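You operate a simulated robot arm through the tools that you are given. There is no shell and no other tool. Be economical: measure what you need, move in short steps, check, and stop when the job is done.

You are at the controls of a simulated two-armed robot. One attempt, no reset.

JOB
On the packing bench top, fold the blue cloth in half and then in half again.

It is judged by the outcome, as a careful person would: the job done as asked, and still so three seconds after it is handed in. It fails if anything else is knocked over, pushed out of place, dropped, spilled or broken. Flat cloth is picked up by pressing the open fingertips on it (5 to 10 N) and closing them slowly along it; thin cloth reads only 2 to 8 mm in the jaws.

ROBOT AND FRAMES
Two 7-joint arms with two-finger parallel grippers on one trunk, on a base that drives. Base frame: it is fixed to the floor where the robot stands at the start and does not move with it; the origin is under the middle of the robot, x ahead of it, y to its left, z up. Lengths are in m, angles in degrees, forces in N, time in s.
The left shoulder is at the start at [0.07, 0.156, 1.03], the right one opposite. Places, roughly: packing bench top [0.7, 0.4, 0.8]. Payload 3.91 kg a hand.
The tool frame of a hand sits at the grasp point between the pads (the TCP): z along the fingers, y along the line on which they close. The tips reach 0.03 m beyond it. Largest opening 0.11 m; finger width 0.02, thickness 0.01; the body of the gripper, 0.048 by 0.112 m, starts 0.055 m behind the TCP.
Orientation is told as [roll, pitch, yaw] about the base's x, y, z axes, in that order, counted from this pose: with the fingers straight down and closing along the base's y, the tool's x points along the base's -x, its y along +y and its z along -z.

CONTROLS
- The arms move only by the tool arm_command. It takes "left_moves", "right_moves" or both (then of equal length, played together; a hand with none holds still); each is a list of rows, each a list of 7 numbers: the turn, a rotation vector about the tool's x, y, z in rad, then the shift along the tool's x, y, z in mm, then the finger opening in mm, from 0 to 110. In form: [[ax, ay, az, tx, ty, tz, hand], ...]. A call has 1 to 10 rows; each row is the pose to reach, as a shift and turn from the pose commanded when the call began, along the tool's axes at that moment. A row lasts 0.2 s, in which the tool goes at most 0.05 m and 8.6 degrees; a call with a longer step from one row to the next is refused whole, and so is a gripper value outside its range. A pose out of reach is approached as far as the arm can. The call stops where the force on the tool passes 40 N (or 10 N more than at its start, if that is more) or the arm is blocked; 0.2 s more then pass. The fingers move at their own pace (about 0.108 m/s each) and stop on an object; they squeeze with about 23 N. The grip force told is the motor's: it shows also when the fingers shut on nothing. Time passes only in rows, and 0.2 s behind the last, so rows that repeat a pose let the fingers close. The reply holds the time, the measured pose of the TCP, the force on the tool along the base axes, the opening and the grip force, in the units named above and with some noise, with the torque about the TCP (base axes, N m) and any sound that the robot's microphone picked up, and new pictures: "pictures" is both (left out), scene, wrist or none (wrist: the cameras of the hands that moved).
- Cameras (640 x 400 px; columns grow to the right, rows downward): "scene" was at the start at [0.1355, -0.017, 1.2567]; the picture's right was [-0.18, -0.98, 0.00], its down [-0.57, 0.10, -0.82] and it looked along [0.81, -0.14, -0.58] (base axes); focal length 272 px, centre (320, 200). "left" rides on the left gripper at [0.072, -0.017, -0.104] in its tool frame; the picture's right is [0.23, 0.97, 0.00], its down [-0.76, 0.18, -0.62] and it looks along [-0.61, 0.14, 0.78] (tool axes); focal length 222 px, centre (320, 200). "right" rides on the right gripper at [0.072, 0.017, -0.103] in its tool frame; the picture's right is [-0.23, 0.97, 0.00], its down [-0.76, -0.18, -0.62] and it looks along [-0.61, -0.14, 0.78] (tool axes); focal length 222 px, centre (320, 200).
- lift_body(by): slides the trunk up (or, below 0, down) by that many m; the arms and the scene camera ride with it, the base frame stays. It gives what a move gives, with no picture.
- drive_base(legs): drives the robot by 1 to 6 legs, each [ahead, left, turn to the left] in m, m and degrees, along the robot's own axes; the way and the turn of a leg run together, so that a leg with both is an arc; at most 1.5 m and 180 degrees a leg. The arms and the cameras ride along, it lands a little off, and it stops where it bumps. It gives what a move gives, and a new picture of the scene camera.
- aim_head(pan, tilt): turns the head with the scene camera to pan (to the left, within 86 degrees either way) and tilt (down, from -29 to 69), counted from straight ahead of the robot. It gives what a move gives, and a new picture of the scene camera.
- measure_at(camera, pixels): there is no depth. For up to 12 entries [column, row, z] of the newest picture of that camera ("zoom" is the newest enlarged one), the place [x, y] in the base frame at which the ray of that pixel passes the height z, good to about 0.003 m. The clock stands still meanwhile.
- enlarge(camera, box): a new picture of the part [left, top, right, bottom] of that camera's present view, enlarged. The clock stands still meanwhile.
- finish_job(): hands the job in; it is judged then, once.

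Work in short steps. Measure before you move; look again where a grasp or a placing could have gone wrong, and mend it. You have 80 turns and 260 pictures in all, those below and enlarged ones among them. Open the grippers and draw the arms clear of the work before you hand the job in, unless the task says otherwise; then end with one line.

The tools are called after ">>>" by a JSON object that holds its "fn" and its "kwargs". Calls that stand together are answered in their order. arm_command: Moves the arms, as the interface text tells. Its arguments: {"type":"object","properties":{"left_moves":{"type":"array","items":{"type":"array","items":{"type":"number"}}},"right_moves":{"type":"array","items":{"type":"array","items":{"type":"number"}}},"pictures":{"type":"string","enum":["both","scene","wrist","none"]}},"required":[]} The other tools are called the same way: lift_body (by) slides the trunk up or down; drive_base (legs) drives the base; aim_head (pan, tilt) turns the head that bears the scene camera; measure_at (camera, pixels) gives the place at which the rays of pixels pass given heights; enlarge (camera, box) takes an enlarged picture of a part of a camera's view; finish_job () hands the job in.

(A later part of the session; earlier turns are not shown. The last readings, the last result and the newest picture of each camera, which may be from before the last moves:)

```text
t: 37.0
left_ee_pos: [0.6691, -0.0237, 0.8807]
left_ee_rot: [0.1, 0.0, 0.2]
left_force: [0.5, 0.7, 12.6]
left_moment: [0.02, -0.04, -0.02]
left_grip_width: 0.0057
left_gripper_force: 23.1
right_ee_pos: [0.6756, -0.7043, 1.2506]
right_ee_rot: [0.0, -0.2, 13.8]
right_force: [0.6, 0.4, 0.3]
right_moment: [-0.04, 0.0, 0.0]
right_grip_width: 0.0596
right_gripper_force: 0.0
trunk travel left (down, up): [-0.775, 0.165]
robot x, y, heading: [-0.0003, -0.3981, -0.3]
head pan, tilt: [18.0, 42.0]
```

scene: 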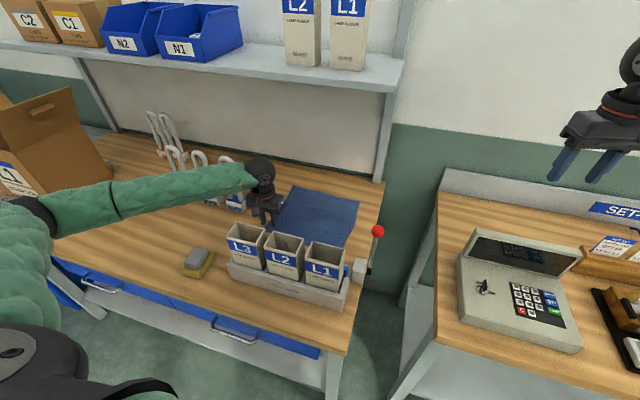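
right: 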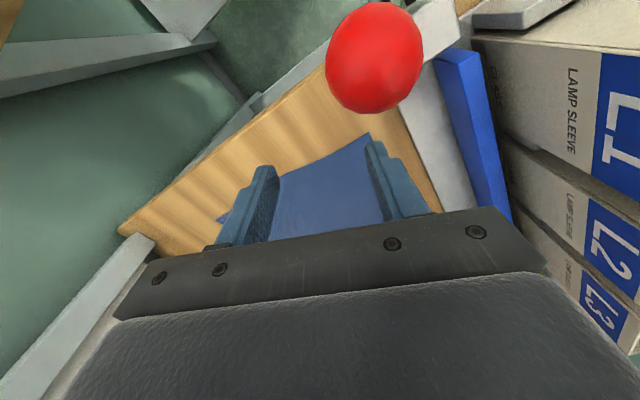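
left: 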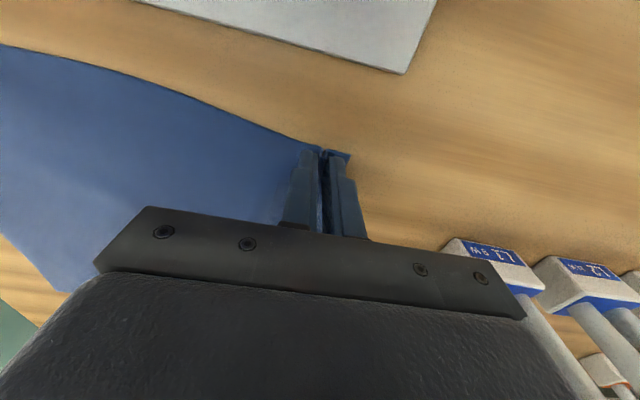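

Grip reads 5.7 mm at 23 N: cloth held. I carry the near-left corner in an arc over to the far-left corner, tilting the fingers forward to gain reach and flip the edge, stopping a little above.

>>> {"fn": "arm_command", "kwargs": {"left_moves": [[0, 0, 0, 0, 0, -25, 0], [0, 0, 0, -15, 0, -52, 0], [0, 0, 0, -45, 0, -82, 0], [0, -0.1, 0, -80, 0, -102, 0], [0, -0.22, 0, -118, 0, -106, 0], [0, -0.34, 0, -155, 0, -92, 0], [0, -0.44, 0, -185, 0, -66, 0], [0, -0.5, 0, -208, 0, -40, 0], [0, -0.5, 0, -216, 0, -20, 0], [0, -0.5, 0, -216, 0, -20, 0]], "pictures": "both"}}

```text
t: 39.2
left_ee_pos: [0.8873, -0.0225, 0.9003]
left_ee_rot: [-0.1, -28.7, 0.1]
left_force: [0.4, 0.4, 0.4]
left_moment: [-0.03, 0.05, 0.04]
left_grip_width: 0.0023
left_gripper_force: 22.2
right_ee_pos: [0.6767, -0.704, 1.2493]
right_ee_rot: [0.0, 0.0, 13.8]
right_force: [-0.1, -0.2, -0.1]
right_moment: [-0.01, 0.01, -0.03]
right_grip_width: 0.0601
right_gripper_force: 0.1
trunk travel left (down, up): [-0.775, 0.165]
robot x, y, heading: [0.0062, -0.3937, -0.2]
head pan, tilt: [18.0, 42.0]
```

scene: 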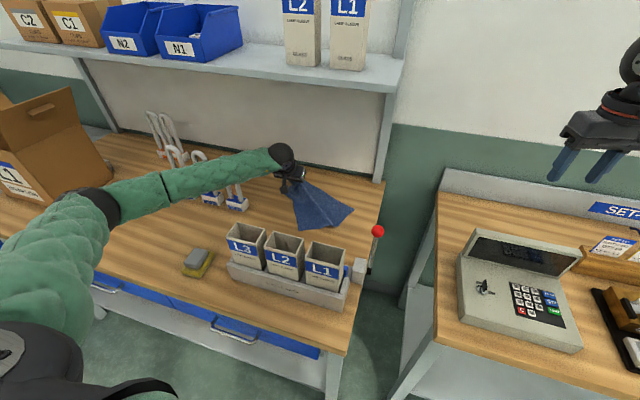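
left: 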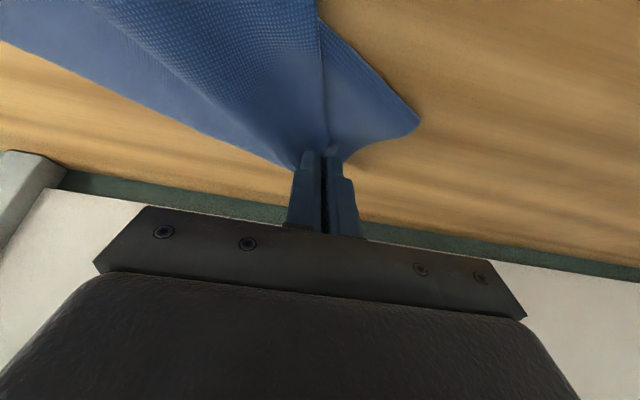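

The corner is held (2.3 mm) just above the far side; I see the stationary far-left corner at wrist (418,122). I zoom and measure for alignment.

>>> {"fn": "enlarge", "kwargs": {"camera": "left", "box": [200, 0, 520, 200]}}

>>> {"fn": "measure_at", "kwargs": {"camera": "left", "pixels": [[418, 122, 0.85], [345, 155, 0.85], [322, 20, 0.85], [295, 165, 0.875]]}}

```text
2.00 times, centred on (360, 100) of left
```

zoom: 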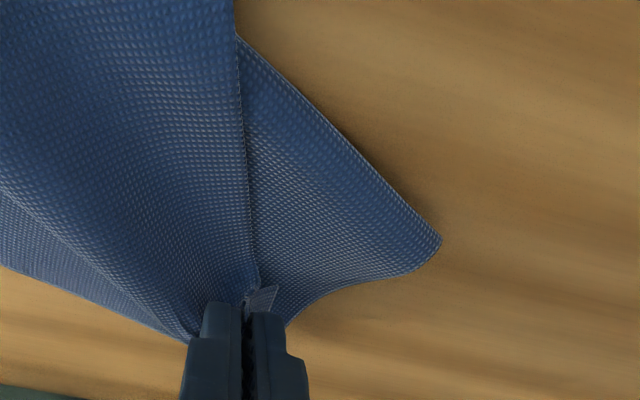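

```text
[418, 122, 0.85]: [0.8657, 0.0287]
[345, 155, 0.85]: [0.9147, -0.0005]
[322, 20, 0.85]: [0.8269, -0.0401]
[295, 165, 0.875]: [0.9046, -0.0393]
```

The lower layer's corner looks displaced. I zoom on the scene to see the whole cloth.

>>> {"fn": "enlarge", "kwargs": {"camera": "scene", "box": [230, 140, 400, 246]}}

```text
3.76 times, centred on (315, 193) of scene
```

zoom: 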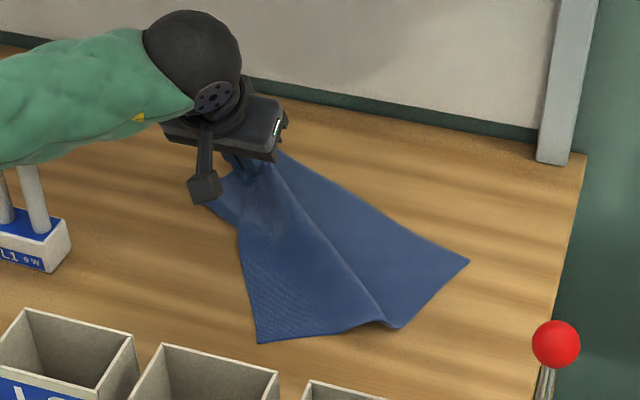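

>>> {"fn": "measure_at", "kwargs": {"camera": "zoom", "pixels": [[258, 342, 0.85], [395, 327, 0.85], [468, 262, 0.85], [238, 232, 0.85], [280, 152, 0.85], [207, 205, 0.85]]}}

```text
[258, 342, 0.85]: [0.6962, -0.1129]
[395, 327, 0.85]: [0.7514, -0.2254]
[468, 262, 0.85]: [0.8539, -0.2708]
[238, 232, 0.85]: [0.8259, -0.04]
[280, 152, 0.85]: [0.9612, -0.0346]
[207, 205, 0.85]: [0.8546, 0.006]
```

The cloth slid and skewed as it folded. I lower the held corner to the table, release, and look at how it settles.

>>> {"fn": "arm_command", "kwargs": {"left_moves": [[0, 0, 0, 0, 0, 5, 0], [0, 0, 0, 4.5, 0, 8, 0], [0, 0, 0, 6.7, 0, 12.3, 0], [0, 0, 0, 6.7, 0, 12.3, 0], [0, 0, 0, 6.7, 0, 12.3, 15], [0, 0, 0, 6.7, 0, 12.3, 25], [0, 0, 0, 2, 0, -10, 25], [0, 0, 0, 0, 0, -50, 25], [0, 0, 0, 0, 0, -90, 25]], "pictures": "both"}}

```text
t: 41.2
left_ee_pos: [0.8416, -0.0234, 0.978]
left_ee_rot: [0.0, -28.7, 0.1]
left_force: [-0.3, 0.3, 0.7]
left_moment: [0.01, 0.01, -0.01]
left_grip_width: 0.0252
left_gripper_force: 0.2
right_ee_pos: [0.6762, -0.7031, 1.2493]
right_ee_rot: [0.0, 0.1, 13.7]
right_force: [-0.1, -0.6, 0.2]
right_moment: [-0.05, -0.06, -0.01]
right_grip_width: 0.06
right_gripper_force: 0.1
trunk travel left (down, up): [-0.775, 0.165]
robot x, y, heading: [0.0008, -0.4011, -0.1]
head pan, tilt: [18.0, 42.0]
```

scene: 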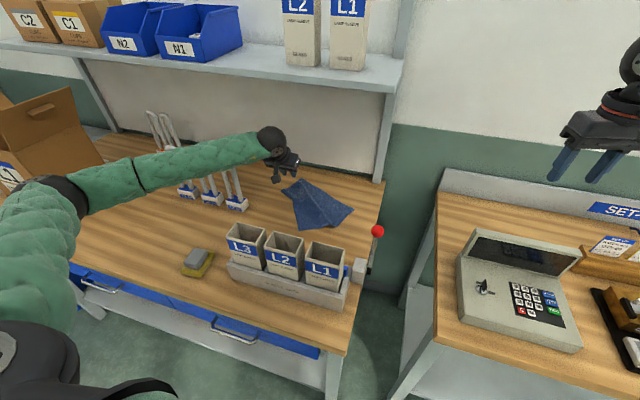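
left: 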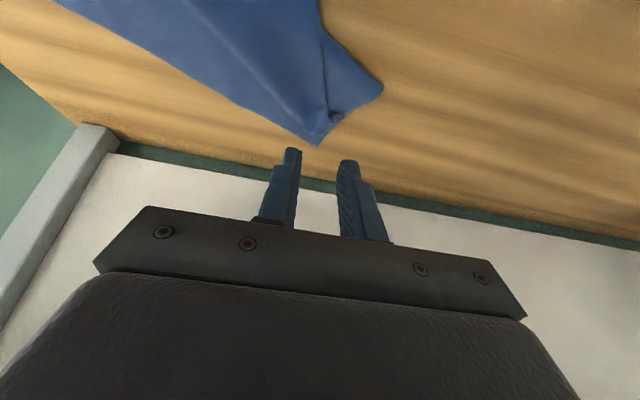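

I withdraw the hand up and back, untilted, to view the cloth from above.

>>> {"fn": "arm_command", "kwargs": {"left_moves": [[0, 0.05, 0, 10, -12, -38, 25], [0, 0.12, 0, 22, -26, -76, 25], [0, 0.2, 0, 34, -40, -116, 25], [0, 0.28, 0, 45, -56, -155, 25], [0, 0.36, 0, 56, -70, -194, 25], [0, 0.44, 0, 68, -86, -233, 25], [0, 0.5, 0, 79, -100, -271, 25], [0, 0.5, 0, 79, -100, -271, 25]], "pictures": "both"}}

>>> {"fn": "enlarge", "kwargs": {"camera": "scene", "box": [230, 140, 400, 246]}}

>>> {"fn": "enlarge", "kwargs": {"camera": "left", "box": [160, 0, 480, 200]}}

```text
t: 43.0
left_ee_pos: [0.6452, -0.1218, 1.1789]
left_ee_rot: [0.0, 0.1, 0.1]
left_force: [0.3, -0.1, -0.3]
left_moment: [-0.03, 0.0, 0.0]
left_grip_width: 0.0249
left_gripper_force: 0.1
right_ee_pos: [0.6778, -0.7038, 1.2497]
right_ee_rot: [0.0, 0.0, 13.9]
right_force: [0.4, 0.6, -0.6]
right_moment: [-0.01, -0.01, -0.01]
right_grip_width: 0.0599
right_gripper_force: 0.0
trunk travel left (down, up): [-0.775, 0.165]
robot x, y, heading: [0.0022, -0.4001, -0.0]
head pan, tilt: [18.0, 42.0]
```

scene: 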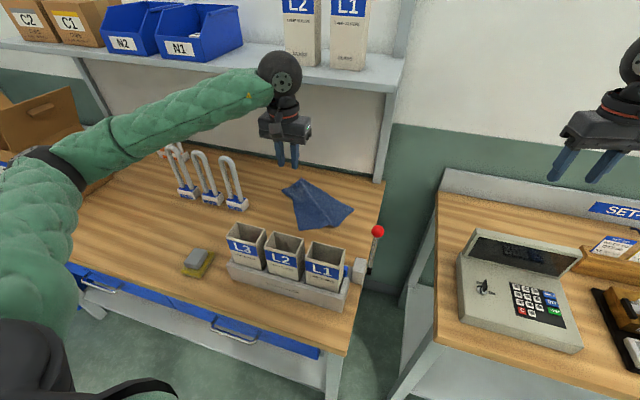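
left: 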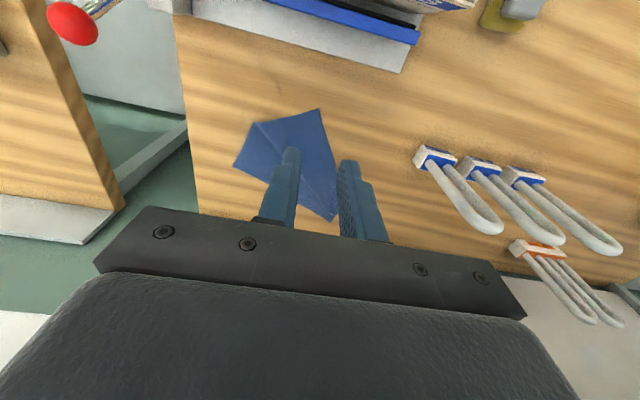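

```text
3.76 times, centred on (315, 193) of scene
```

zoom: 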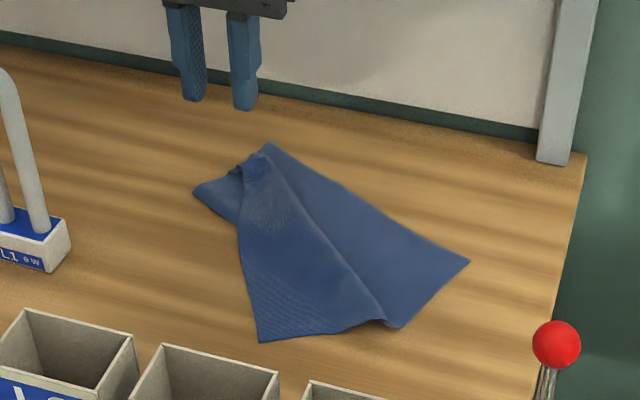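

```text
2.00 times, centred on (320, 100) of left
```

zoom: 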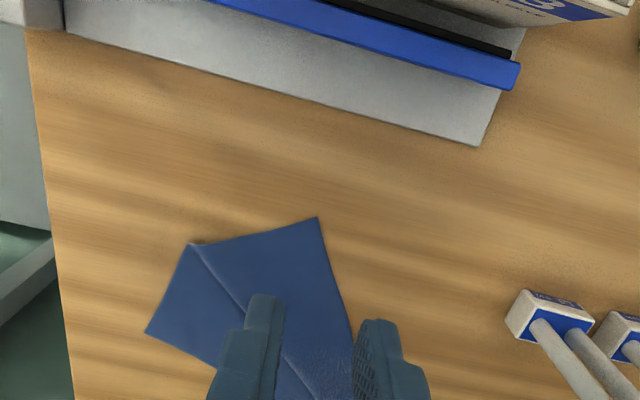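

>>> {"fn": "measure_at", "kwargs": {"camera": "zoom", "pixels": [[320, 218, 0.852], [190, 243, 0.855], [148, 332, 0.852]]}}

>>> {"fn": "measure_at", "kwargs": {"camera": "scene", "pixels": [[281, 190.5, 0.85], [301, 178, 0.85], [354.5, 209.5, 0.85], [335, 227, 0.85], [298.5, 231, 0.85], [293.3, 201, 0.85]]}}

```text
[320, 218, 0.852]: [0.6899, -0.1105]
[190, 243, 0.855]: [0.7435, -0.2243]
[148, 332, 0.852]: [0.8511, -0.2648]
```

```text
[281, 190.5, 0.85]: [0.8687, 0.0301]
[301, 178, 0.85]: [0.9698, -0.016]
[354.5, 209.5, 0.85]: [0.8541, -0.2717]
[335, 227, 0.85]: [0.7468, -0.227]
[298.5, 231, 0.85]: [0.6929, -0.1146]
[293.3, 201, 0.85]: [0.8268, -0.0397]
```

The bottom half now lies as a rectangle rotated ~-23°: (0.869,0.030), (0.965,-0.016), (0.853,-0.268), (0.745,-0.226), with the near-right corner still unfolded at (0.691,-0.112). I shift the base 0.06 right for reach, then bring the yawed hand above that corner.

>>> {"fn": "drive_base", "kwargs": {"legs": [[0, -0.06, 0]]}}

>>> {"fn": "arm_command", "kwargs": {"left_moves": [[0, 0, 0.1, -15, 15, 40, 20], [0, 0, 0.2, -30, 30, 80, 20], [0, 0, 0.3, -45, 45, 120, 20], [0, 0, 0.35, -55, 55, 160, 20], [0, 0, 0.35, -67, 62, 200, 20], [0, 0, 0.35, -68, 63, 240, 20], [0, 0, 0.35, -68, 63, 276, 20], [0, 0, 0.35, -68, 63, 276, 20]], "pictures": "wrist"}}

>>> {"fn": "enlarge", "kwargs": {"camera": "left", "box": [160, 40, 480, 240]}}

```text
t: 44.0
left_ee_pos: [0.6461, -0.1798, 1.1783]
left_ee_rot: [0.0, 0.1, 0.1]
left_force: [-1.1, -0.6, 0.5]
left_moment: [0.0, -0.01, 0.02]
left_grip_width: 0.025
left_gripper_force: 0.0
right_ee_pos: [0.6781, -0.7618, 1.2499]
right_ee_rot: [0.0, 0.1, 13.7]
right_force: [0.0, 0.4, 0.8]
right_moment: [0.0, 0.03, -0.02]
right_grip_width: 0.0599
right_gripper_force: 0.0
trunk travel left (down, up): [-0.775, 0.165]
robot x, y, heading: [0.0014, -0.4556, 0.0]
head pan, tilt: [18.0, 42.0]
```

scene: 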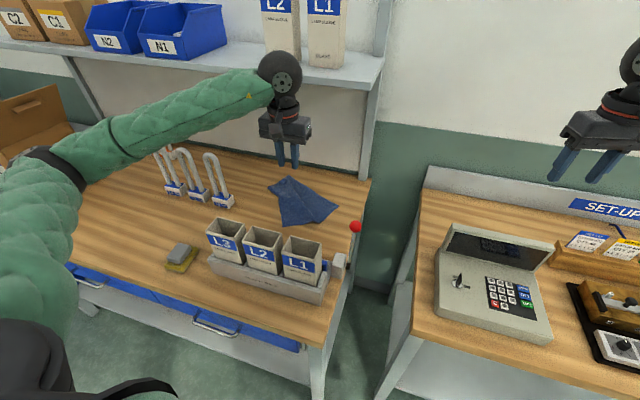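

```text
t: 45.8
left_ee_pos: [0.7118, -0.1204, 0.9011]
left_ee_rot: [0.0, 0.0, -20.0]
left_force: [-0.9, -0.6, -0.5]
left_moment: [0.01, -0.01, -0.02]
left_grip_width: 0.02
left_gripper_force: 0.1
right_ee_pos: [0.6768, -0.7638, 1.2479]
right_ee_rot: [0.2, 0.0, 13.8]
right_force: [-1.2, 0.1, -0.2]
right_moment: [0.04, 0.0, 0.01]
right_grip_width: 0.06
right_gripper_force: 0.0
trunk travel left (down, up): [-0.775, 0.165]
robot x, y, heading: [0.0016, -0.4566, -0.0]
head pan, tilt: [18.0, 42.0]
```

left: 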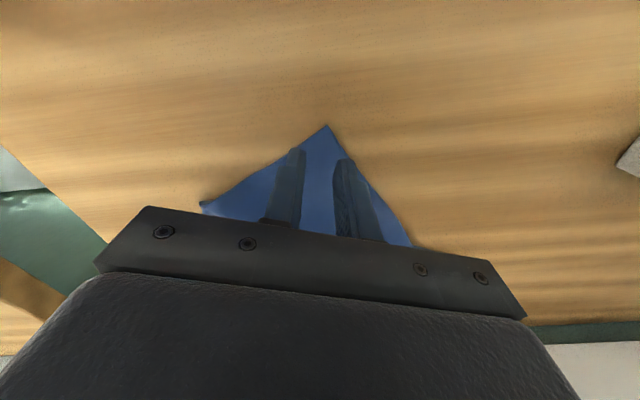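

```text
2.00 times, centred on (320, 140) of left
```

zoom: 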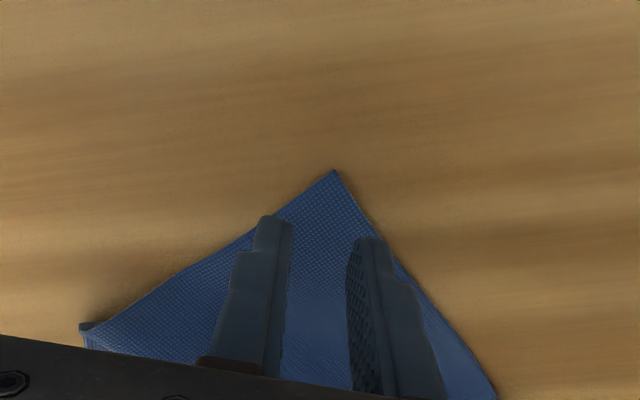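

The fingers straddle the corner's bisector nicely. I press down and close slowly.

>>> {"fn": "arm_command", "kwargs": {"left_moves": [[0, 0, 0, 0, 0, 10, 20], [0, 0, 0, 0, 0, 16, 20], [0, 0, 0, 0, 0, 19, 20], [0, 0, 0, 0, 0, 20, 20], [0, 0, 0, 0, 0, 20, 16], [0, 0, 0, 0, 0, 20, 12], [0, 0, 0, 0, 0, 20, 8], [0, 0, 0, 0, 0, 20, 4], [0, 0, 0, 0, 0, 20, 0], [0, 0, 0, 0, 0, 20, 0]], "pictures": "wrist"}}

```text
t: 48.0
left_ee_pos: [0.7137, -0.1193, 0.8817]
left_ee_rot: [-0.1, 0.0, -20.0]
left_force: [0.7, 0.1, 2.2]
left_moment: [0.01, 0.0, 0.04]
left_grip_width: 0.0022
left_gripper_force: 22.8
right_ee_pos: [0.6766, -0.764, 1.2506]
right_ee_rot: [-0.1, 0.0, 13.7]
right_force: [-0.5, -0.5, -0.2]
right_moment: [0.0, 0.01, 0.03]
right_grip_width: 0.0602
right_gripper_force: 0.0
trunk travel left (down, up): [-0.775, 0.165]
robot x, y, heading: [0.0045, -0.4566, 0.0]
head pan, tilt: [18.0, 42.0]
```

left: 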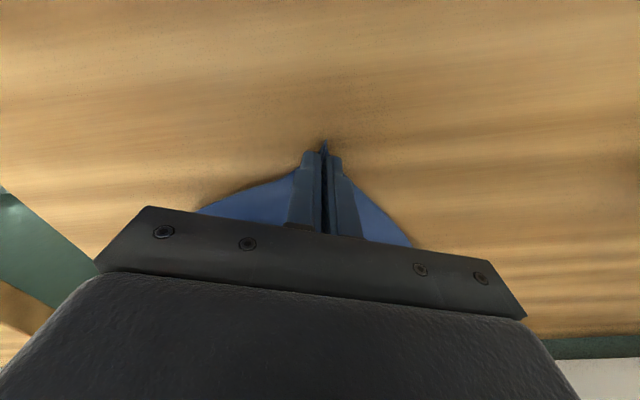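

Corner held (2.2 mm). I carry it in an arc to the bottom layer's far-right corner at (0.853,-0.268), stopping ~1.5 cm above.

>>> {"fn": "arm_command", "kwargs": {"left_moves": [[0, 0, 0, 0, 0, -25, 0], [0, 0, 0, -12, -6, -50, 0], [0, 0, 0, -32, -16, -72, 0], [0, -0.1, 0, -58, -28, -86, 0], [0, -0.22, 0, -86, -42, -86, 0], [0, -0.34, 0, -112, -54, -74, 0], [0, -0.44, 0, -134, -65, -52, 0], [0, -0.5, 0, -148, -72, -28, 0], [0, -0.5, 0, -151, -74, -14, 0], [0, -0.5, 0, -151, -74, -14, 0]], "pictures": "both"}}

>>> {"fn": "enlarge", "kwargs": {"camera": "scene", "box": [210, 140, 380, 246]}}

>>> {"fn": "enlarge", "kwargs": {"camera": "left", "box": [160, 0, 480, 200]}}

```text
t: 50.2
left_ee_pos: [0.8297, -0.2418, 0.896]
left_ee_rot: [0.1, -28.6, -20.0]
left_force: [-0.3, 0.3, -1.1]
left_moment: [0.0, 0.0, -0.02]
left_grip_width: 0.002
left_gripper_force: 22.7
right_ee_pos: [0.6778, -0.763, 1.2498]
right_ee_rot: [0.0, 0.1, 13.7]
right_force: [-0.1, 0.3, 0.5]
right_moment: [0.03, -0.01, 0.03]
right_grip_width: 0.0602
right_gripper_force: 0.0
trunk travel left (down, up): [-0.775, 0.165]
robot x, y, heading: [0.0025, -0.4596, -0.2]
head pan, tilt: [18.0, 42.0]
```

scene: 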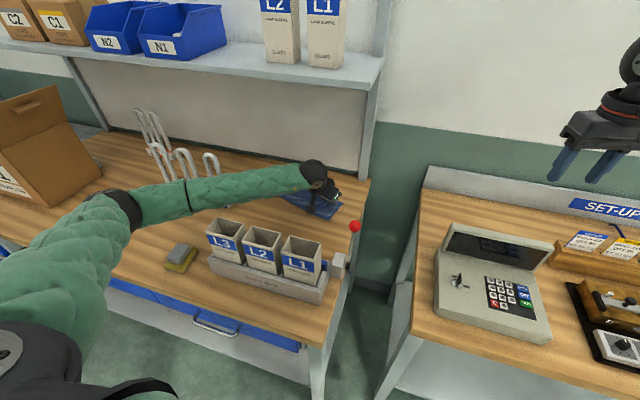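
left: 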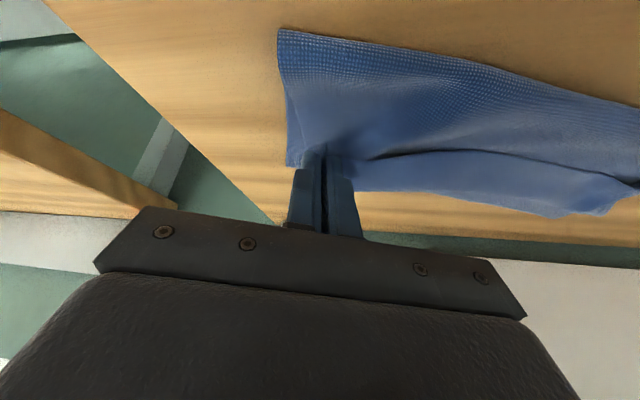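

```text
3.76 times, centred on (295, 193) of scene
```

zoom: 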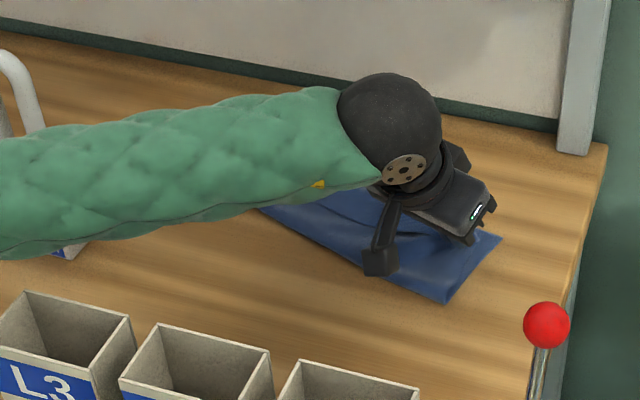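

```text
2.00 times, centred on (320, 100) of left
```

zoom: 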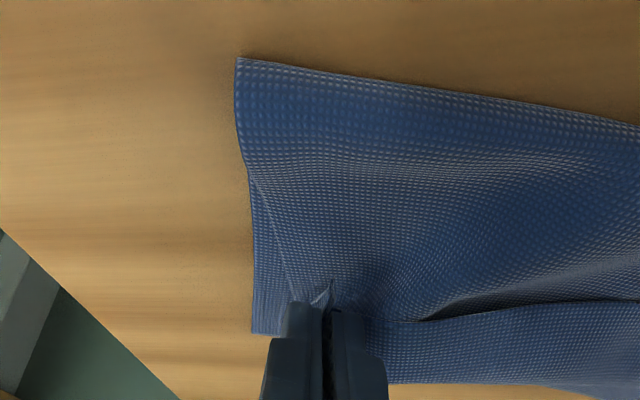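

The fold aligns well: bottom corner at zoom (253,333), held corner just inside it. I lower with a slight push toward the corner, release, and back off along the fingers.

>>> {"fn": "arm_command", "kwargs": {"left_moves": [[0, 0, 0, -1, -3, 7, 0], [0, 0, 0, -1, -5, 12, 0], [0, 0, 0, -1, -5, 15, 0], [0, 0, 0, -1, -5, 15, 0], [0, 0, 0, -1, -5, 15, 10], [0, 0, 0, -1, -5, 15, 20], [0, 0, 0, -1, -5, 0, 20], [0, 0, 0, -1, -5, -40, 20], [0, 0, 0, -1, -5, -85, 20], [0, 0, 0, -1, -5, -130, 20]], "pictures": "wrist"}}

>>> {"fn": "arm_command", "kwargs": {"left_moves": [[0, 0.1, 0, 20, 10, -35, 20], [0, 0.2, 0, 50, 20, -65, 20], [0, 0.3, 0, 80, 30, -95, 20], [0, 0.4, 0, 105, 40, -130, 20], [0, 0.5, 0, 115, 40, -170, 20], [0, 0.5, 0, 115, 40, -170, 20]], "pictures": "both"}}

>>> {"fn": "enlarge", "kwargs": {"camera": "scene", "box": [210, 140, 380, 246]}}

>>> {"fn": "enlarge", "kwargs": {"camera": "left", "box": [160, 0, 480, 200]}}

```text
t: 52.4
left_ee_pos: [0.7675, -0.221, 1.0122]
left_ee_rot: [0.0, -28.6, -20.0]
left_force: [-0.1, 0.1, 0.5]
left_moment: [-0.01, 0.02, 0.0]
left_grip_width: 0.02
left_gripper_force: 0.0
right_ee_pos: [0.6765, -0.7637, 1.2503]
right_ee_rot: [0.0, -0.1, 13.8]
right_force: [-0.6, 0.5, 0.0]
right_moment: [0.0, 0.0, 0.02]
right_grip_width: 0.0601
right_gripper_force: 0.2
trunk travel left (down, up): [-0.775, 0.165]
robot x, y, heading: [0.005, -0.4564, -0.4]
head pan, tilt: [18.0, 42.0]
```

left: 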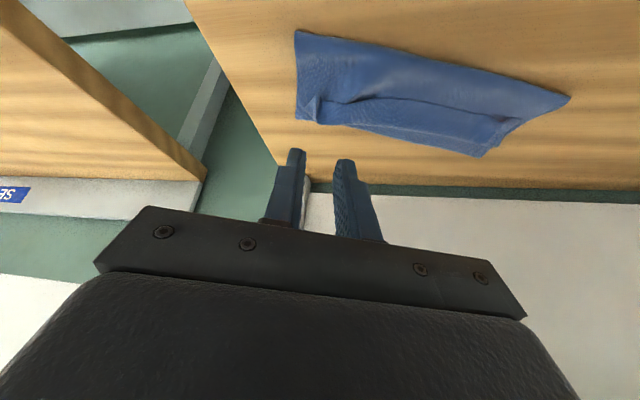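

```text
t: 53.8
left_ee_pos: [0.6106, -0.1225, 1.1055]
left_ee_rot: [0.0, 0.2, -20.0]
left_force: [0.3, 0.8, 0.3]
left_moment: [0.01, -0.01, 0.01]
left_grip_width: 0.0199
left_gripper_force: 0.1
right_ee_pos: [0.6787, -0.7642, 1.2492]
right_ee_rot: [0.1, -0.1, 13.8]
right_force: [0.3, 0.6, 0.2]
right_moment: [-0.02, 0.01, -0.02]
right_grip_width: 0.06
right_gripper_force: 0.1
trunk travel left (down, up): [-0.775, 0.165]
robot x, y, heading: [0.0011, -0.4566, 0.1]
head pan, tilt: [18.0, 42.0]
```

scene: 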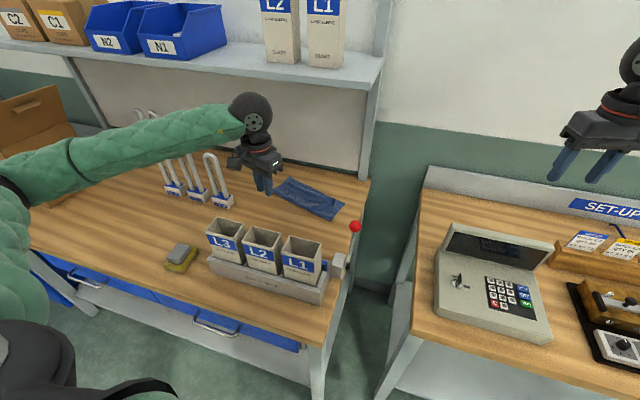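
left: 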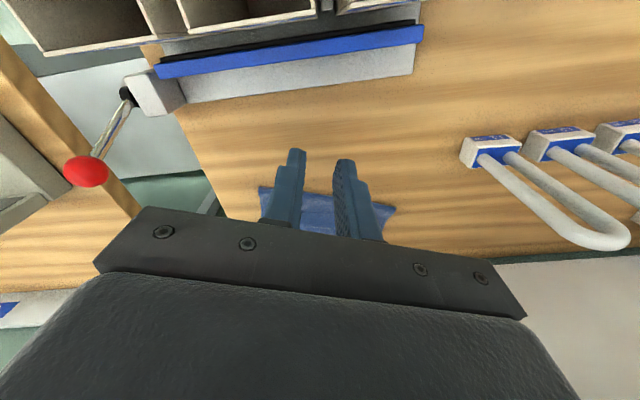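

```text
3.76 times, centred on (295, 193) of scene
```

zoom: 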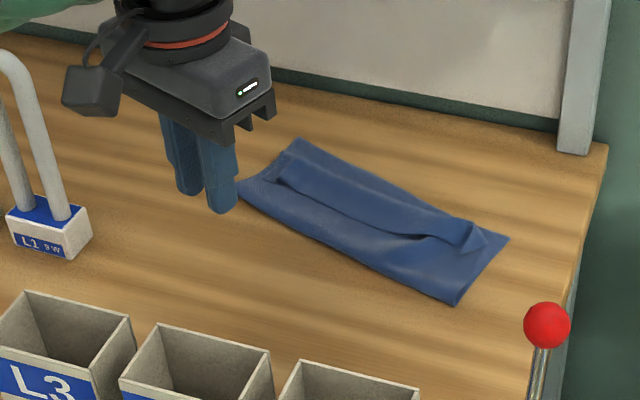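

```text
2.00 times, centred on (320, 100) of left
```

zoom: 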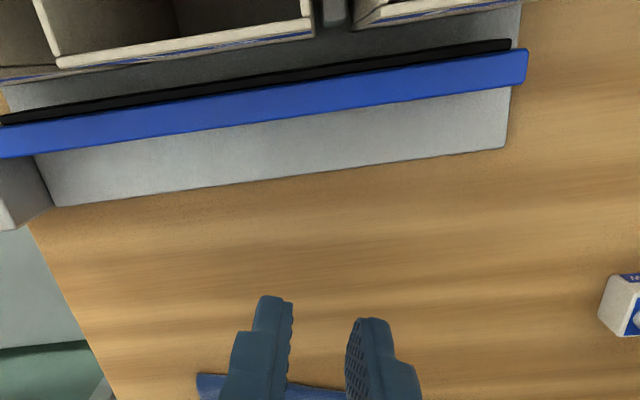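

The half fold is made, but the top layer's free edge lags the bottom's far edge by a few cm. I move the hand to get a clear close wrist view.

>>> {"fn": "arm_command", "kwargs": {"left_moves": [[0, -0.1, 0, -35, 11, 20, 20], [0, -0.2, 0, -72, 23, 40, 20], [0, -0.3, 0, -109, 35, 60, 20], [0, -0.4, 0, -146, 47, 82, 20], [0, -0.5, 0, -181, 58, 100, 20], [0, -0.5, 0, -181, 58, 100, 20]], "pictures": "wrist"}}

>>> {"fn": "enlarge", "kwargs": {"camera": "left", "box": [160, 0, 480, 200]}}

```text
t: 55.2
left_ee_pos: [0.8026, -0.1305, 1.0037]
left_ee_rot: [0.0, -28.7, -19.9]
left_force: [-0.4, -0.5, -0.6]
left_moment: [0.0, -0.02, -0.03]
left_grip_width: 0.02
left_gripper_force: 0.0
right_ee_pos: [0.6759, -0.763, 1.2507]
right_ee_rot: [-0.1, -0.1, 13.7]
right_force: [-0.3, -0.4, 0.6]
right_moment: [0.03, -0.04, -0.02]
right_grip_width: 0.0601
right_gripper_force: 0.0
trunk travel left (down, up): [-0.775, 0.165]
robot x, y, heading: [0.002, -0.456, 0.2]
head pan, tilt: [18.0, 42.0]
```

left: 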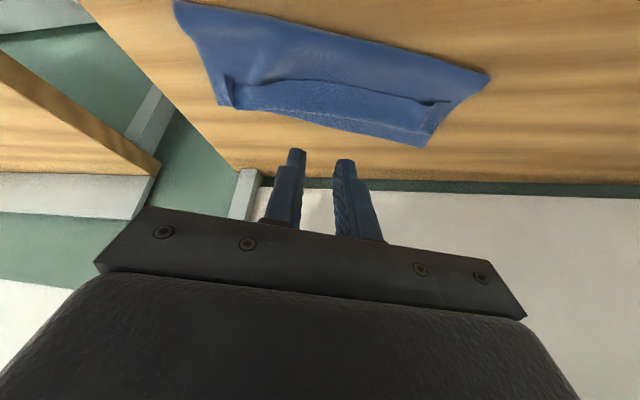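

```text
2.00 times, centred on (320, 100) of left
```

zoom: 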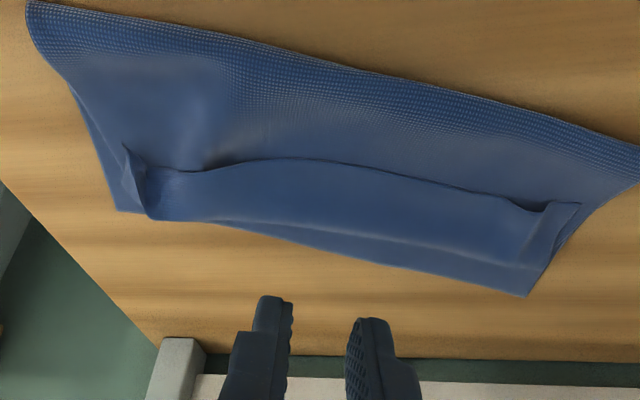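

The top layer reaches nearly the far edge, but its last ~3–4 cm is flipped back as a hem (free edge from zoom (125,150) to (580,205)), its corner tabs standing up. I measure these features so I can pinch the tabs and lay them outward.

>>> {"fn": "measure_at", "kwargs": {"camera": "zoom", "pixels": [[125, 148, 0.865], [153, 218, 0.853], [118, 211, 0.85], [580, 205, 0.86], [525, 264, 0.853], [527, 296, 0.85], [30, 10, 0.85], [638, 150, 0.85], [300, 160, 0.856], [545, 208, 0.86], [200, 168, 0.858]]}}

```text
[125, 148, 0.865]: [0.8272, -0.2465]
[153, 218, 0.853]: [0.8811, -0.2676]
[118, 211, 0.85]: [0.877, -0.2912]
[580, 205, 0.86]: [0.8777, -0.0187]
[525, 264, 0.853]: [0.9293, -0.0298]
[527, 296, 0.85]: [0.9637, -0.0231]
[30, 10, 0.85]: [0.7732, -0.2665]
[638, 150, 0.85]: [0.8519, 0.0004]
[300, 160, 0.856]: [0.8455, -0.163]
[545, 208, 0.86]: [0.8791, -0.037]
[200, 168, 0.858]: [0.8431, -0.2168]
```

I bring the hand vertical above the right-hand tab near (0.836,-0.249), fingers open 30 mm.

>>> {"fn": "arm_command", "kwargs": {"left_moves": [[0, 0.1, 0, -5, -25, 10, 30], [0, 0.2, 0, -10, -50, 30, 30], [0, 0.3, 0, -16, -75, 55, 30], [0, 0.4, 0, -22, -95, 78, 30], [0, 0.5, 0, -27.6, -100, 99.5, 30], [0, 0.5, 0, -27.6, -100, 99.5, 30]], "pictures": "wrist"}}

>>> {"fn": "enlarge", "kwargs": {"camera": "left", "box": [200, 60, 440, 210]}}

```text
t: 56.6
left_ee_pos: [0.8365, -0.2488, 0.9316]
left_ee_rot: [0.0, 0.1, -20.1]
left_force: [0.3, -0.7, 0.5]
left_moment: [-0.04, -0.03, 0.01]
left_grip_width: 0.03
left_gripper_force: 0.1
right_ee_pos: [0.6759, -0.7626, 1.2512]
right_ee_rot: [0.0, 0.0, 13.7]
right_force: [0.1, 0.2, 0.4]
right_moment: [0.02, 0.0, -0.02]
right_grip_width: 0.0601
right_gripper_force: 0.1
trunk travel left (down, up): [-0.775, 0.165]
robot x, y, heading: [0.0007, -0.457, -0.1]
head pan, tilt: [18.0, 42.0]
```

left: 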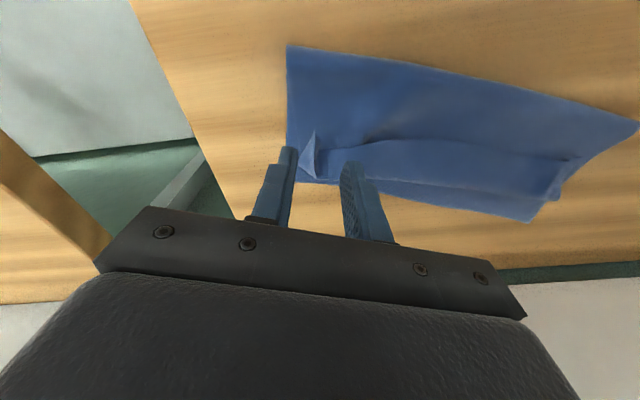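

```text
2.67 times, centred on (320, 135) of left
```

zoom: 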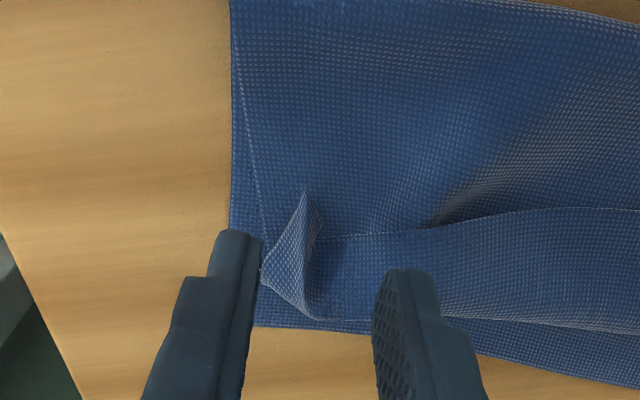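

>>> {"fn": "measure_at", "kwargs": {"camera": "zoom", "pixels": [[307, 190, 0.865], [307, 190, 0.88], [262, 275, 0.86], [312, 318, 0.855], [322, 238, 0.858], [232, 320, 0.85], [240, 235, 0.902], [400, 270, 0.902]]}}

```text
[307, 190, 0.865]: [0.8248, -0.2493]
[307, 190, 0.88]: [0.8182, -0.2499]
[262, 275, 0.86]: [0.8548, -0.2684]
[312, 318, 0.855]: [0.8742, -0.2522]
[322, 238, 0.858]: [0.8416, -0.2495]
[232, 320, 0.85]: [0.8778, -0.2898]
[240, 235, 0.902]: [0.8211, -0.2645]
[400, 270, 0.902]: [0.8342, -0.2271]
```

The standing tab lies between the fingers. I descend with a wider opening to tips ≈6 mm above the bench and close gently on the tab.

>>> {"fn": "arm_command", "kwargs": {"left_moves": [[0, 0, 0, 0, 0, 0, 44], [0, 0, 0, 0, 0, 20, 44], [0, 0, 0, 0, 0, 36, 44], [0, 0, 0, 0, 0, 44, 44], [0, 0, 0, 0, 0, 44, 34], [0, 0, 0, 0, 0, 44, 24], [0, 0, 0, 0, 0, 44, 14], [0, 0, 0, 0, 0, 44, 4], [0, 0, 0, 0, 0, 44, 0], [0, 0, 0, 0, 0, 44, 0]], "pictures": "wrist"}}

>>> {"fn": "enlarge", "kwargs": {"camera": "left", "box": [200, 60, 440, 210]}}

```text
t: 58.8
left_ee_pos: [0.8361, -0.2504, 0.8864]
left_ee_rot: [0.0, 0.0, -20.0]
left_force: [0.3, 0.3, -0.2]
left_moment: [0.01, -0.04, -0.01]
left_grip_width: 0.0021
left_gripper_force: 22.3
right_ee_pos: [0.6778, -0.7644, 1.2498]
right_ee_rot: [-0.1, 0.0, 13.7]
right_force: [0.4, 0.1, 0.1]
right_moment: [0.0, -0.01, -0.02]
right_grip_width: 0.06
right_gripper_force: 0.0
trunk travel left (down, up): [-0.775, 0.165]
robot x, y, heading: [0.0005, -0.459, 0.2]
head pan, tilt: [18.0, 42.0]
```

left: 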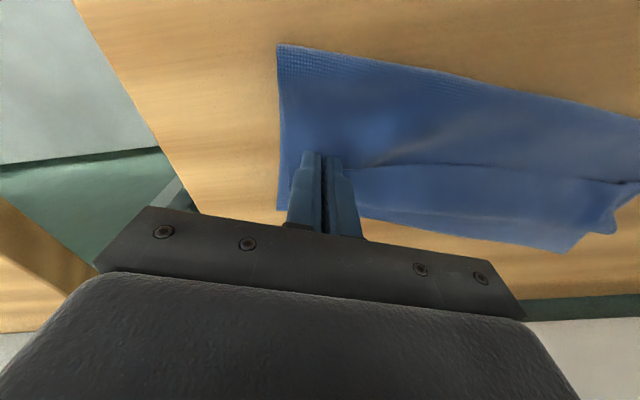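

```text
2.67 times, centred on (320, 135) of left
```

zoom: 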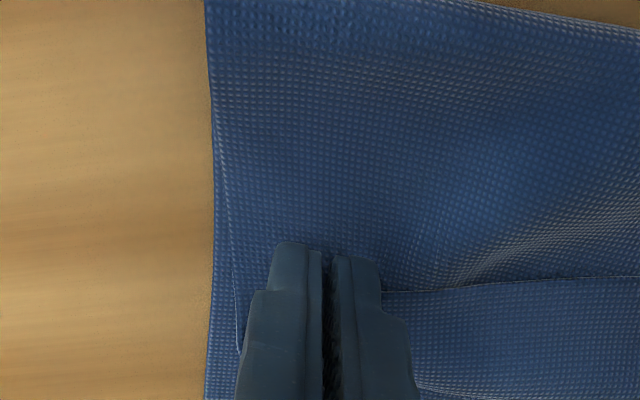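

The tab is held (2.1 mm). I lift it, carry it forward over the hem, this time leaning the fingers back so the tab falls outward, and set it at the bottom layer's corner.

>>> {"fn": "arm_command", "kwargs": {"left_moves": [[0, 0, 0, 0, 0, -15, 0], [0, 0, 0, -5, -1, -32, 0], [0, 0.1, 0, -18, -5, -40, 0], [0, 0.2, 0, -34, -9, -36, 0], [0, 0.3, 0, -50, -14, -26, 0], [0, 0.4, 0, -58, -18, -14, 0], [0, 0.4, 0, -56, -18, -4, 0], [0, 0.4, 0, -52, -17, -1, 0], [0, 0.4, 0, -52, -17, -1, 0]], "pictures": "both"}}

>>> {"fn": "enlarge", "kwargs": {"camera": "left", "box": [200, 60, 440, 210]}}

```text
t: 60.8
left_ee_pos: [0.8782, -0.2846, 0.8882]
left_ee_rot: [0.0, 23.1, -20.0]
left_force: [0.1, -0.2, 0.4]
left_moment: [0.0, -0.01, -0.02]
left_grip_width: 0.0022
left_gripper_force: 23.1
right_ee_pos: [0.6771, -0.7636, 1.2478]
right_ee_rot: [0.0, 0.0, 13.7]
right_force: [0.2, 0.2, -0.1]
right_moment: [0.01, -0.01, 0.02]
right_grip_width: 0.0601
right_gripper_force: 0.0
trunk travel left (down, up): [-0.775, 0.165]
robot x, y, heading: [0.0015, -0.4557, -0.1]
head pan, tilt: [18.0, 42.0]
```

scene: 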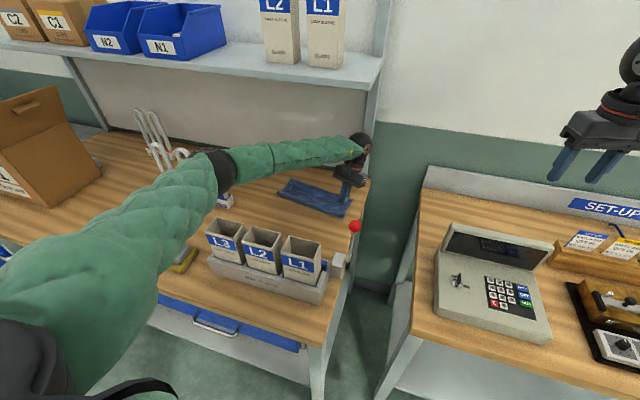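
left: 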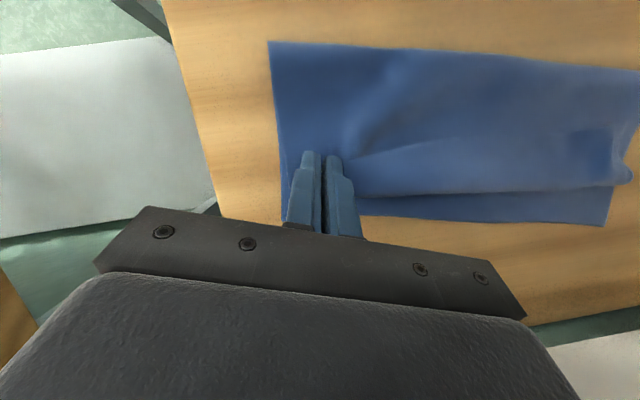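

```text
2.67 times, centred on (320, 135) of left
```

zoom: 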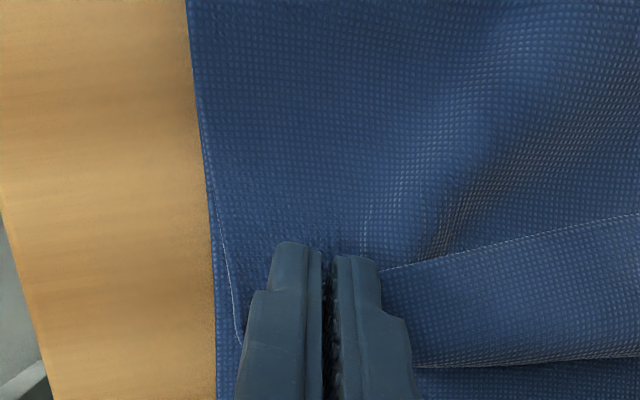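

The right tab is now carried over. I release, rise and look.

>>> {"fn": "arm_command", "kwargs": {"left_moves": [[0, 0, 0, 0, 0, 1, 10], [0, 0, 0, 0, 0, 1, 24], [0, 0, 0, 0, 0, -15, 24], [0, 0, 0, 0, 0, -45, 24], [0, -0.1, 0, 5, 0, -80, 24], [0, -0.2, 0, 10, 0, -100, 24], [0, -0.3, 0, 10, 0, -110, 24], [0, -0.4, 0, 10, 10, -110, 24], [0, -0.4, 0, 10, 10, -110, 24]], "pictures": "wrist"}}

>>> {"fn": "enlarge", "kwargs": {"camera": "left", "box": [200, 0, 520, 200]}}

```text
t: 62.8
left_ee_pos: [0.9149, -0.286, 0.9932]
left_ee_rot: [0.1, -0.1, -19.9]
left_force: [0.0, 0.6, -0.1]
left_moment: [-0.01, 0.01, 0.01]
left_grip_width: 0.024
left_gripper_force: 0.2
right_ee_pos: [0.6777, -0.7648, 1.2488]
right_ee_rot: [0.0, -0.1, 13.8]
right_force: [-0.1, 0.3, -0.3]
right_moment: [0.0, -0.03, -0.01]
right_grip_width: 0.06
right_gripper_force: 0.0
trunk travel left (down, up): [-0.775, 0.165]
robot x, y, heading: [-0.0018, -0.4573, 0.2]
head pan, tilt: [18.0, 42.0]
```

left: 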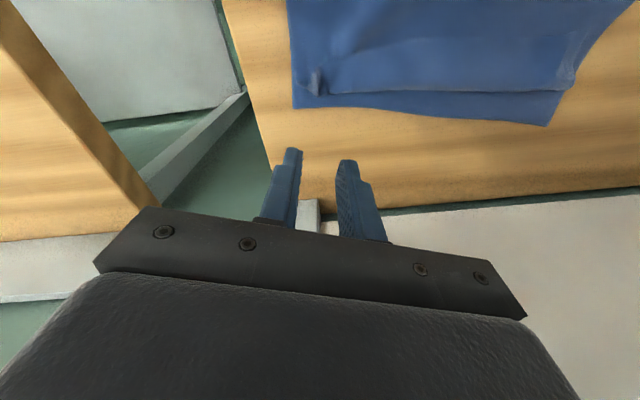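

```text
2.00 times, centred on (360, 100) of left
```

zoom: 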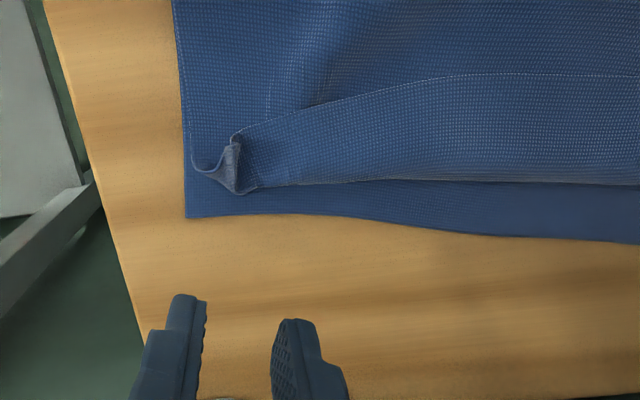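

The right end improved but a hem (free edge at zoom (240,135)→(640,75), fold at (250,187)→(640,183)) remains. I'll try dragging the hem layer outward with spread fingertips pressed lightly; first measure it.

>>> {"fn": "measure_at", "kwargs": {"camera": "zoom", "pixels": [[240, 133, 0.856], [340, 98, 0.856], [450, 76, 0.856], [640, 77, 0.856], [250, 187, 0.853], [450, 182, 0.853], [640, 183, 0.853], [188, 217, 0.85], [350, 216, 0.85], [480, 234, 0.85], [640, 244, 0.85]]}}

>>> {"fn": "measure_at", "kwargs": {"camera": "left", "pixels": [[545, 125, 0.85], [572, 90, 0.855], [578, 35, 0.858], [620, 5, 0.85], [292, 2, 0.85], [562, 72, 0.858]]}}

```text
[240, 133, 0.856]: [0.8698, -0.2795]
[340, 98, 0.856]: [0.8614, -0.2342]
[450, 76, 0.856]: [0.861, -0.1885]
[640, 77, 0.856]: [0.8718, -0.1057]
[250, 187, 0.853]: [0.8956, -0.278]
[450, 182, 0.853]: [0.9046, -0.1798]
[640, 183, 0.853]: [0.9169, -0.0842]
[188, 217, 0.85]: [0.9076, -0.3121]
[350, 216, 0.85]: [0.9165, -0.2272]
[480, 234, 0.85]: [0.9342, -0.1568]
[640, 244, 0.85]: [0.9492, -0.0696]
```

```text
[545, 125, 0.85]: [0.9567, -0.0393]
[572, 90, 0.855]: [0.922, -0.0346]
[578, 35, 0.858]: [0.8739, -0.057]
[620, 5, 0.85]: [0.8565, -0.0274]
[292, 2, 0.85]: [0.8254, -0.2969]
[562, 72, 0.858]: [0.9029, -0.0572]
```

I position the hand with fingers spread 60 mm, tilted forward, over the middle of the hem near its free edge.

>>> {"fn": "arm_command", "kwargs": {"left_moves": [[-0.008, -0.09, -0.03, 20, 20, 8, 60], [-0.017, -0.19, -0.065, 40, 40, 20, 60], [-0.026, -0.29, -0.1, 60, 60, 40, 60], [-0.035, -0.39, -0.135, 80, 80, 62, 60], [-0.044, -0.5, -0.175, 95, 97, 85, 60], [-0.044, -0.5, -0.175, 95, 97, 93, 60], [-0.044, -0.5, -0.175, 95, 97, 93, 60]], "pictures": "wrist"}}

>>> {"fn": "enlarge", "kwargs": {"camera": "left", "box": [160, 20, 480, 220]}}

```text
t: 64.4
left_ee_pos: [0.8573, -0.1619, 0.9002]
left_ee_rot: [0.0, -28.7, -9.8]
left_force: [0.1, -0.2, 0.0]
left_moment: [0.02, 0.01, 0.0]
left_grip_width: 0.06
left_gripper_force: 0.0
right_ee_pos: [0.6777, -0.7629, 1.2488]
right_ee_rot: [-0.1, 0.1, 13.8]
right_force: [-0.7, 1.2, 0.4]
right_moment: [-0.02, 0.02, 0.01]
right_grip_width: 0.0601
right_gripper_force: 0.0
trunk travel left (down, up): [-0.775, 0.165]
robot x, y, heading: [0.0019, -0.4547, 0.0]
head pan, tilt: [18.0, 42.0]
```

left: 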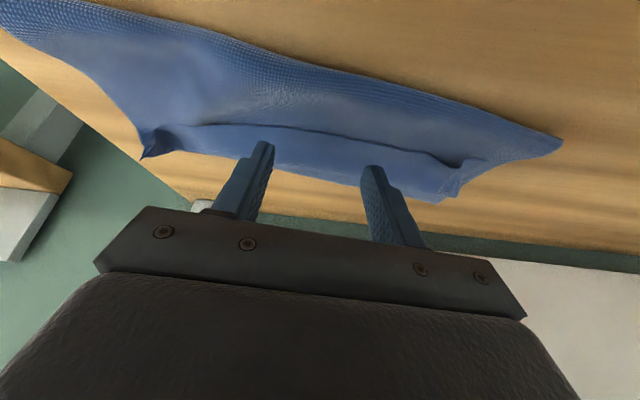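

```text
2.00 times, centred on (320, 120) of left
```

zoom: 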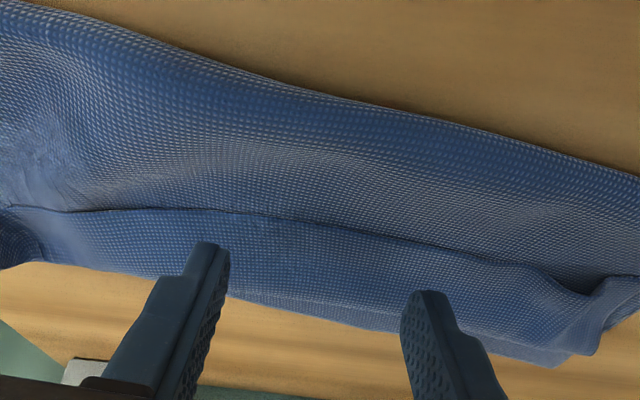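

I lower until light contact.

>>> {"fn": "arm_command", "kwargs": {"left_moves": [[0, 0, 0, 4, 0, 7, 60], [0, 0, 0, 6, 0, 11, 60], [0, 0, 0, 7.2, 0, 13.2, 60], [0, 0, 0, 7.7, 0, 14, 60]], "pictures": "none"}}

```text
t: 65.4
left_ee_pos: [0.8585, -0.1614, 0.8851]
left_ee_rot: [-0.1, -28.8, -9.8]
left_force: [0.6, 0.3, 0.4]
left_moment: [-0.01, -0.01, 0.02]
left_grip_width: 0.0602
left_gripper_force: 0.0
right_ee_pos: [0.6776, -0.7636, 1.2501]
right_ee_rot: [0.1, 0.0, 13.7]
right_force: [0.8, 0.9, 0.1]
right_moment: [-0.02, -0.03, -0.01]
right_grip_width: 0.06
right_gripper_force: 0.1
trunk travel left (down, up): [-0.775, 0.165]
robot x, y, heading: [0.0051, -0.4599, -0.1]
head pan, tilt: [18.0, 42.0]
```

No contact force yet; I go 2.5 mm lower and drag outward 60 mm.

>>> {"fn": "arm_command", "kwargs": {"left_moves": [[0, 0, 0, 1.2, 0, 2.2, 60], [0, 0, 0, -7.6, 0, 7, 60], [0, 0, 0, -16.3, 0, 11.8, 60], [0, 0, 0, -25, 0, 16.6, 60], [0, 0, 0, -34, 0, 21.4, 60], [0, 0, 0, -42.7, 0, 26.2, 60], [0, 0, 0, -51.4, 0, 31, 60]], "pictures": "wrist"}}

>>> {"fn": "enlarge", "kwargs": {"camera": "left", "box": [160, 20, 480, 220]}}

```text
t: 67.0
left_ee_pos: [0.9172, -0.1713, 0.8834]
left_ee_rot: [0.1, -28.6, -9.8]
left_force: [-3.7, 0.7, 12.5]
left_moment: [0.4, -0.05, 0.11]
left_grip_width: 0.0598
left_gripper_force: 0.0
right_ee_pos: [0.6763, -0.7645, 1.2504]
right_ee_rot: [0.0, -0.1, 13.7]
right_force: [0.3, -0.3, -0.1]
right_moment: [-0.03, 0.0, 0.0]
right_grip_width: 0.0597
right_gripper_force: 0.0
trunk travel left (down, up): [-0.775, 0.165]
robot x, y, heading: [0.0018, -0.459, -0.1]
head pan, tilt: [18.0, 42.0]
```

left: 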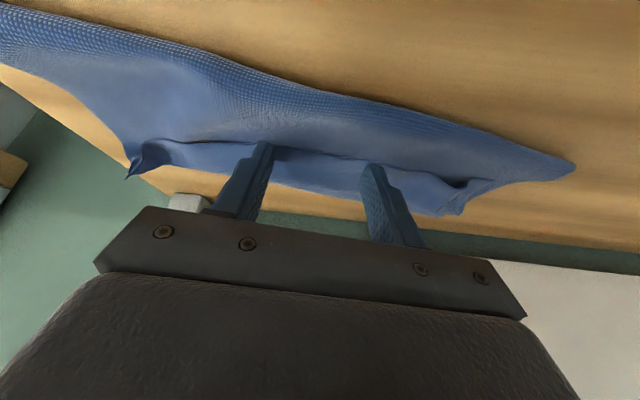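

```text
2.00 times, centred on (320, 120) of left
```

zoom: 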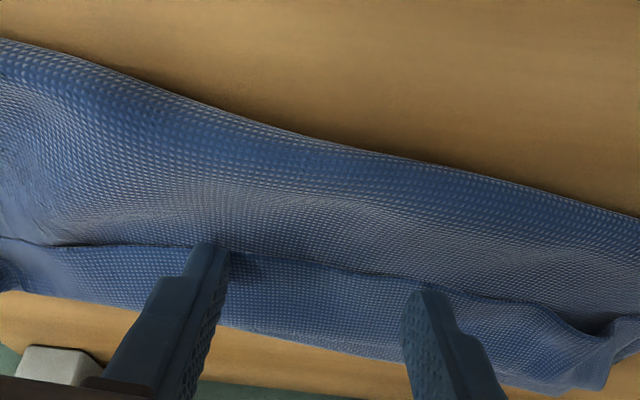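

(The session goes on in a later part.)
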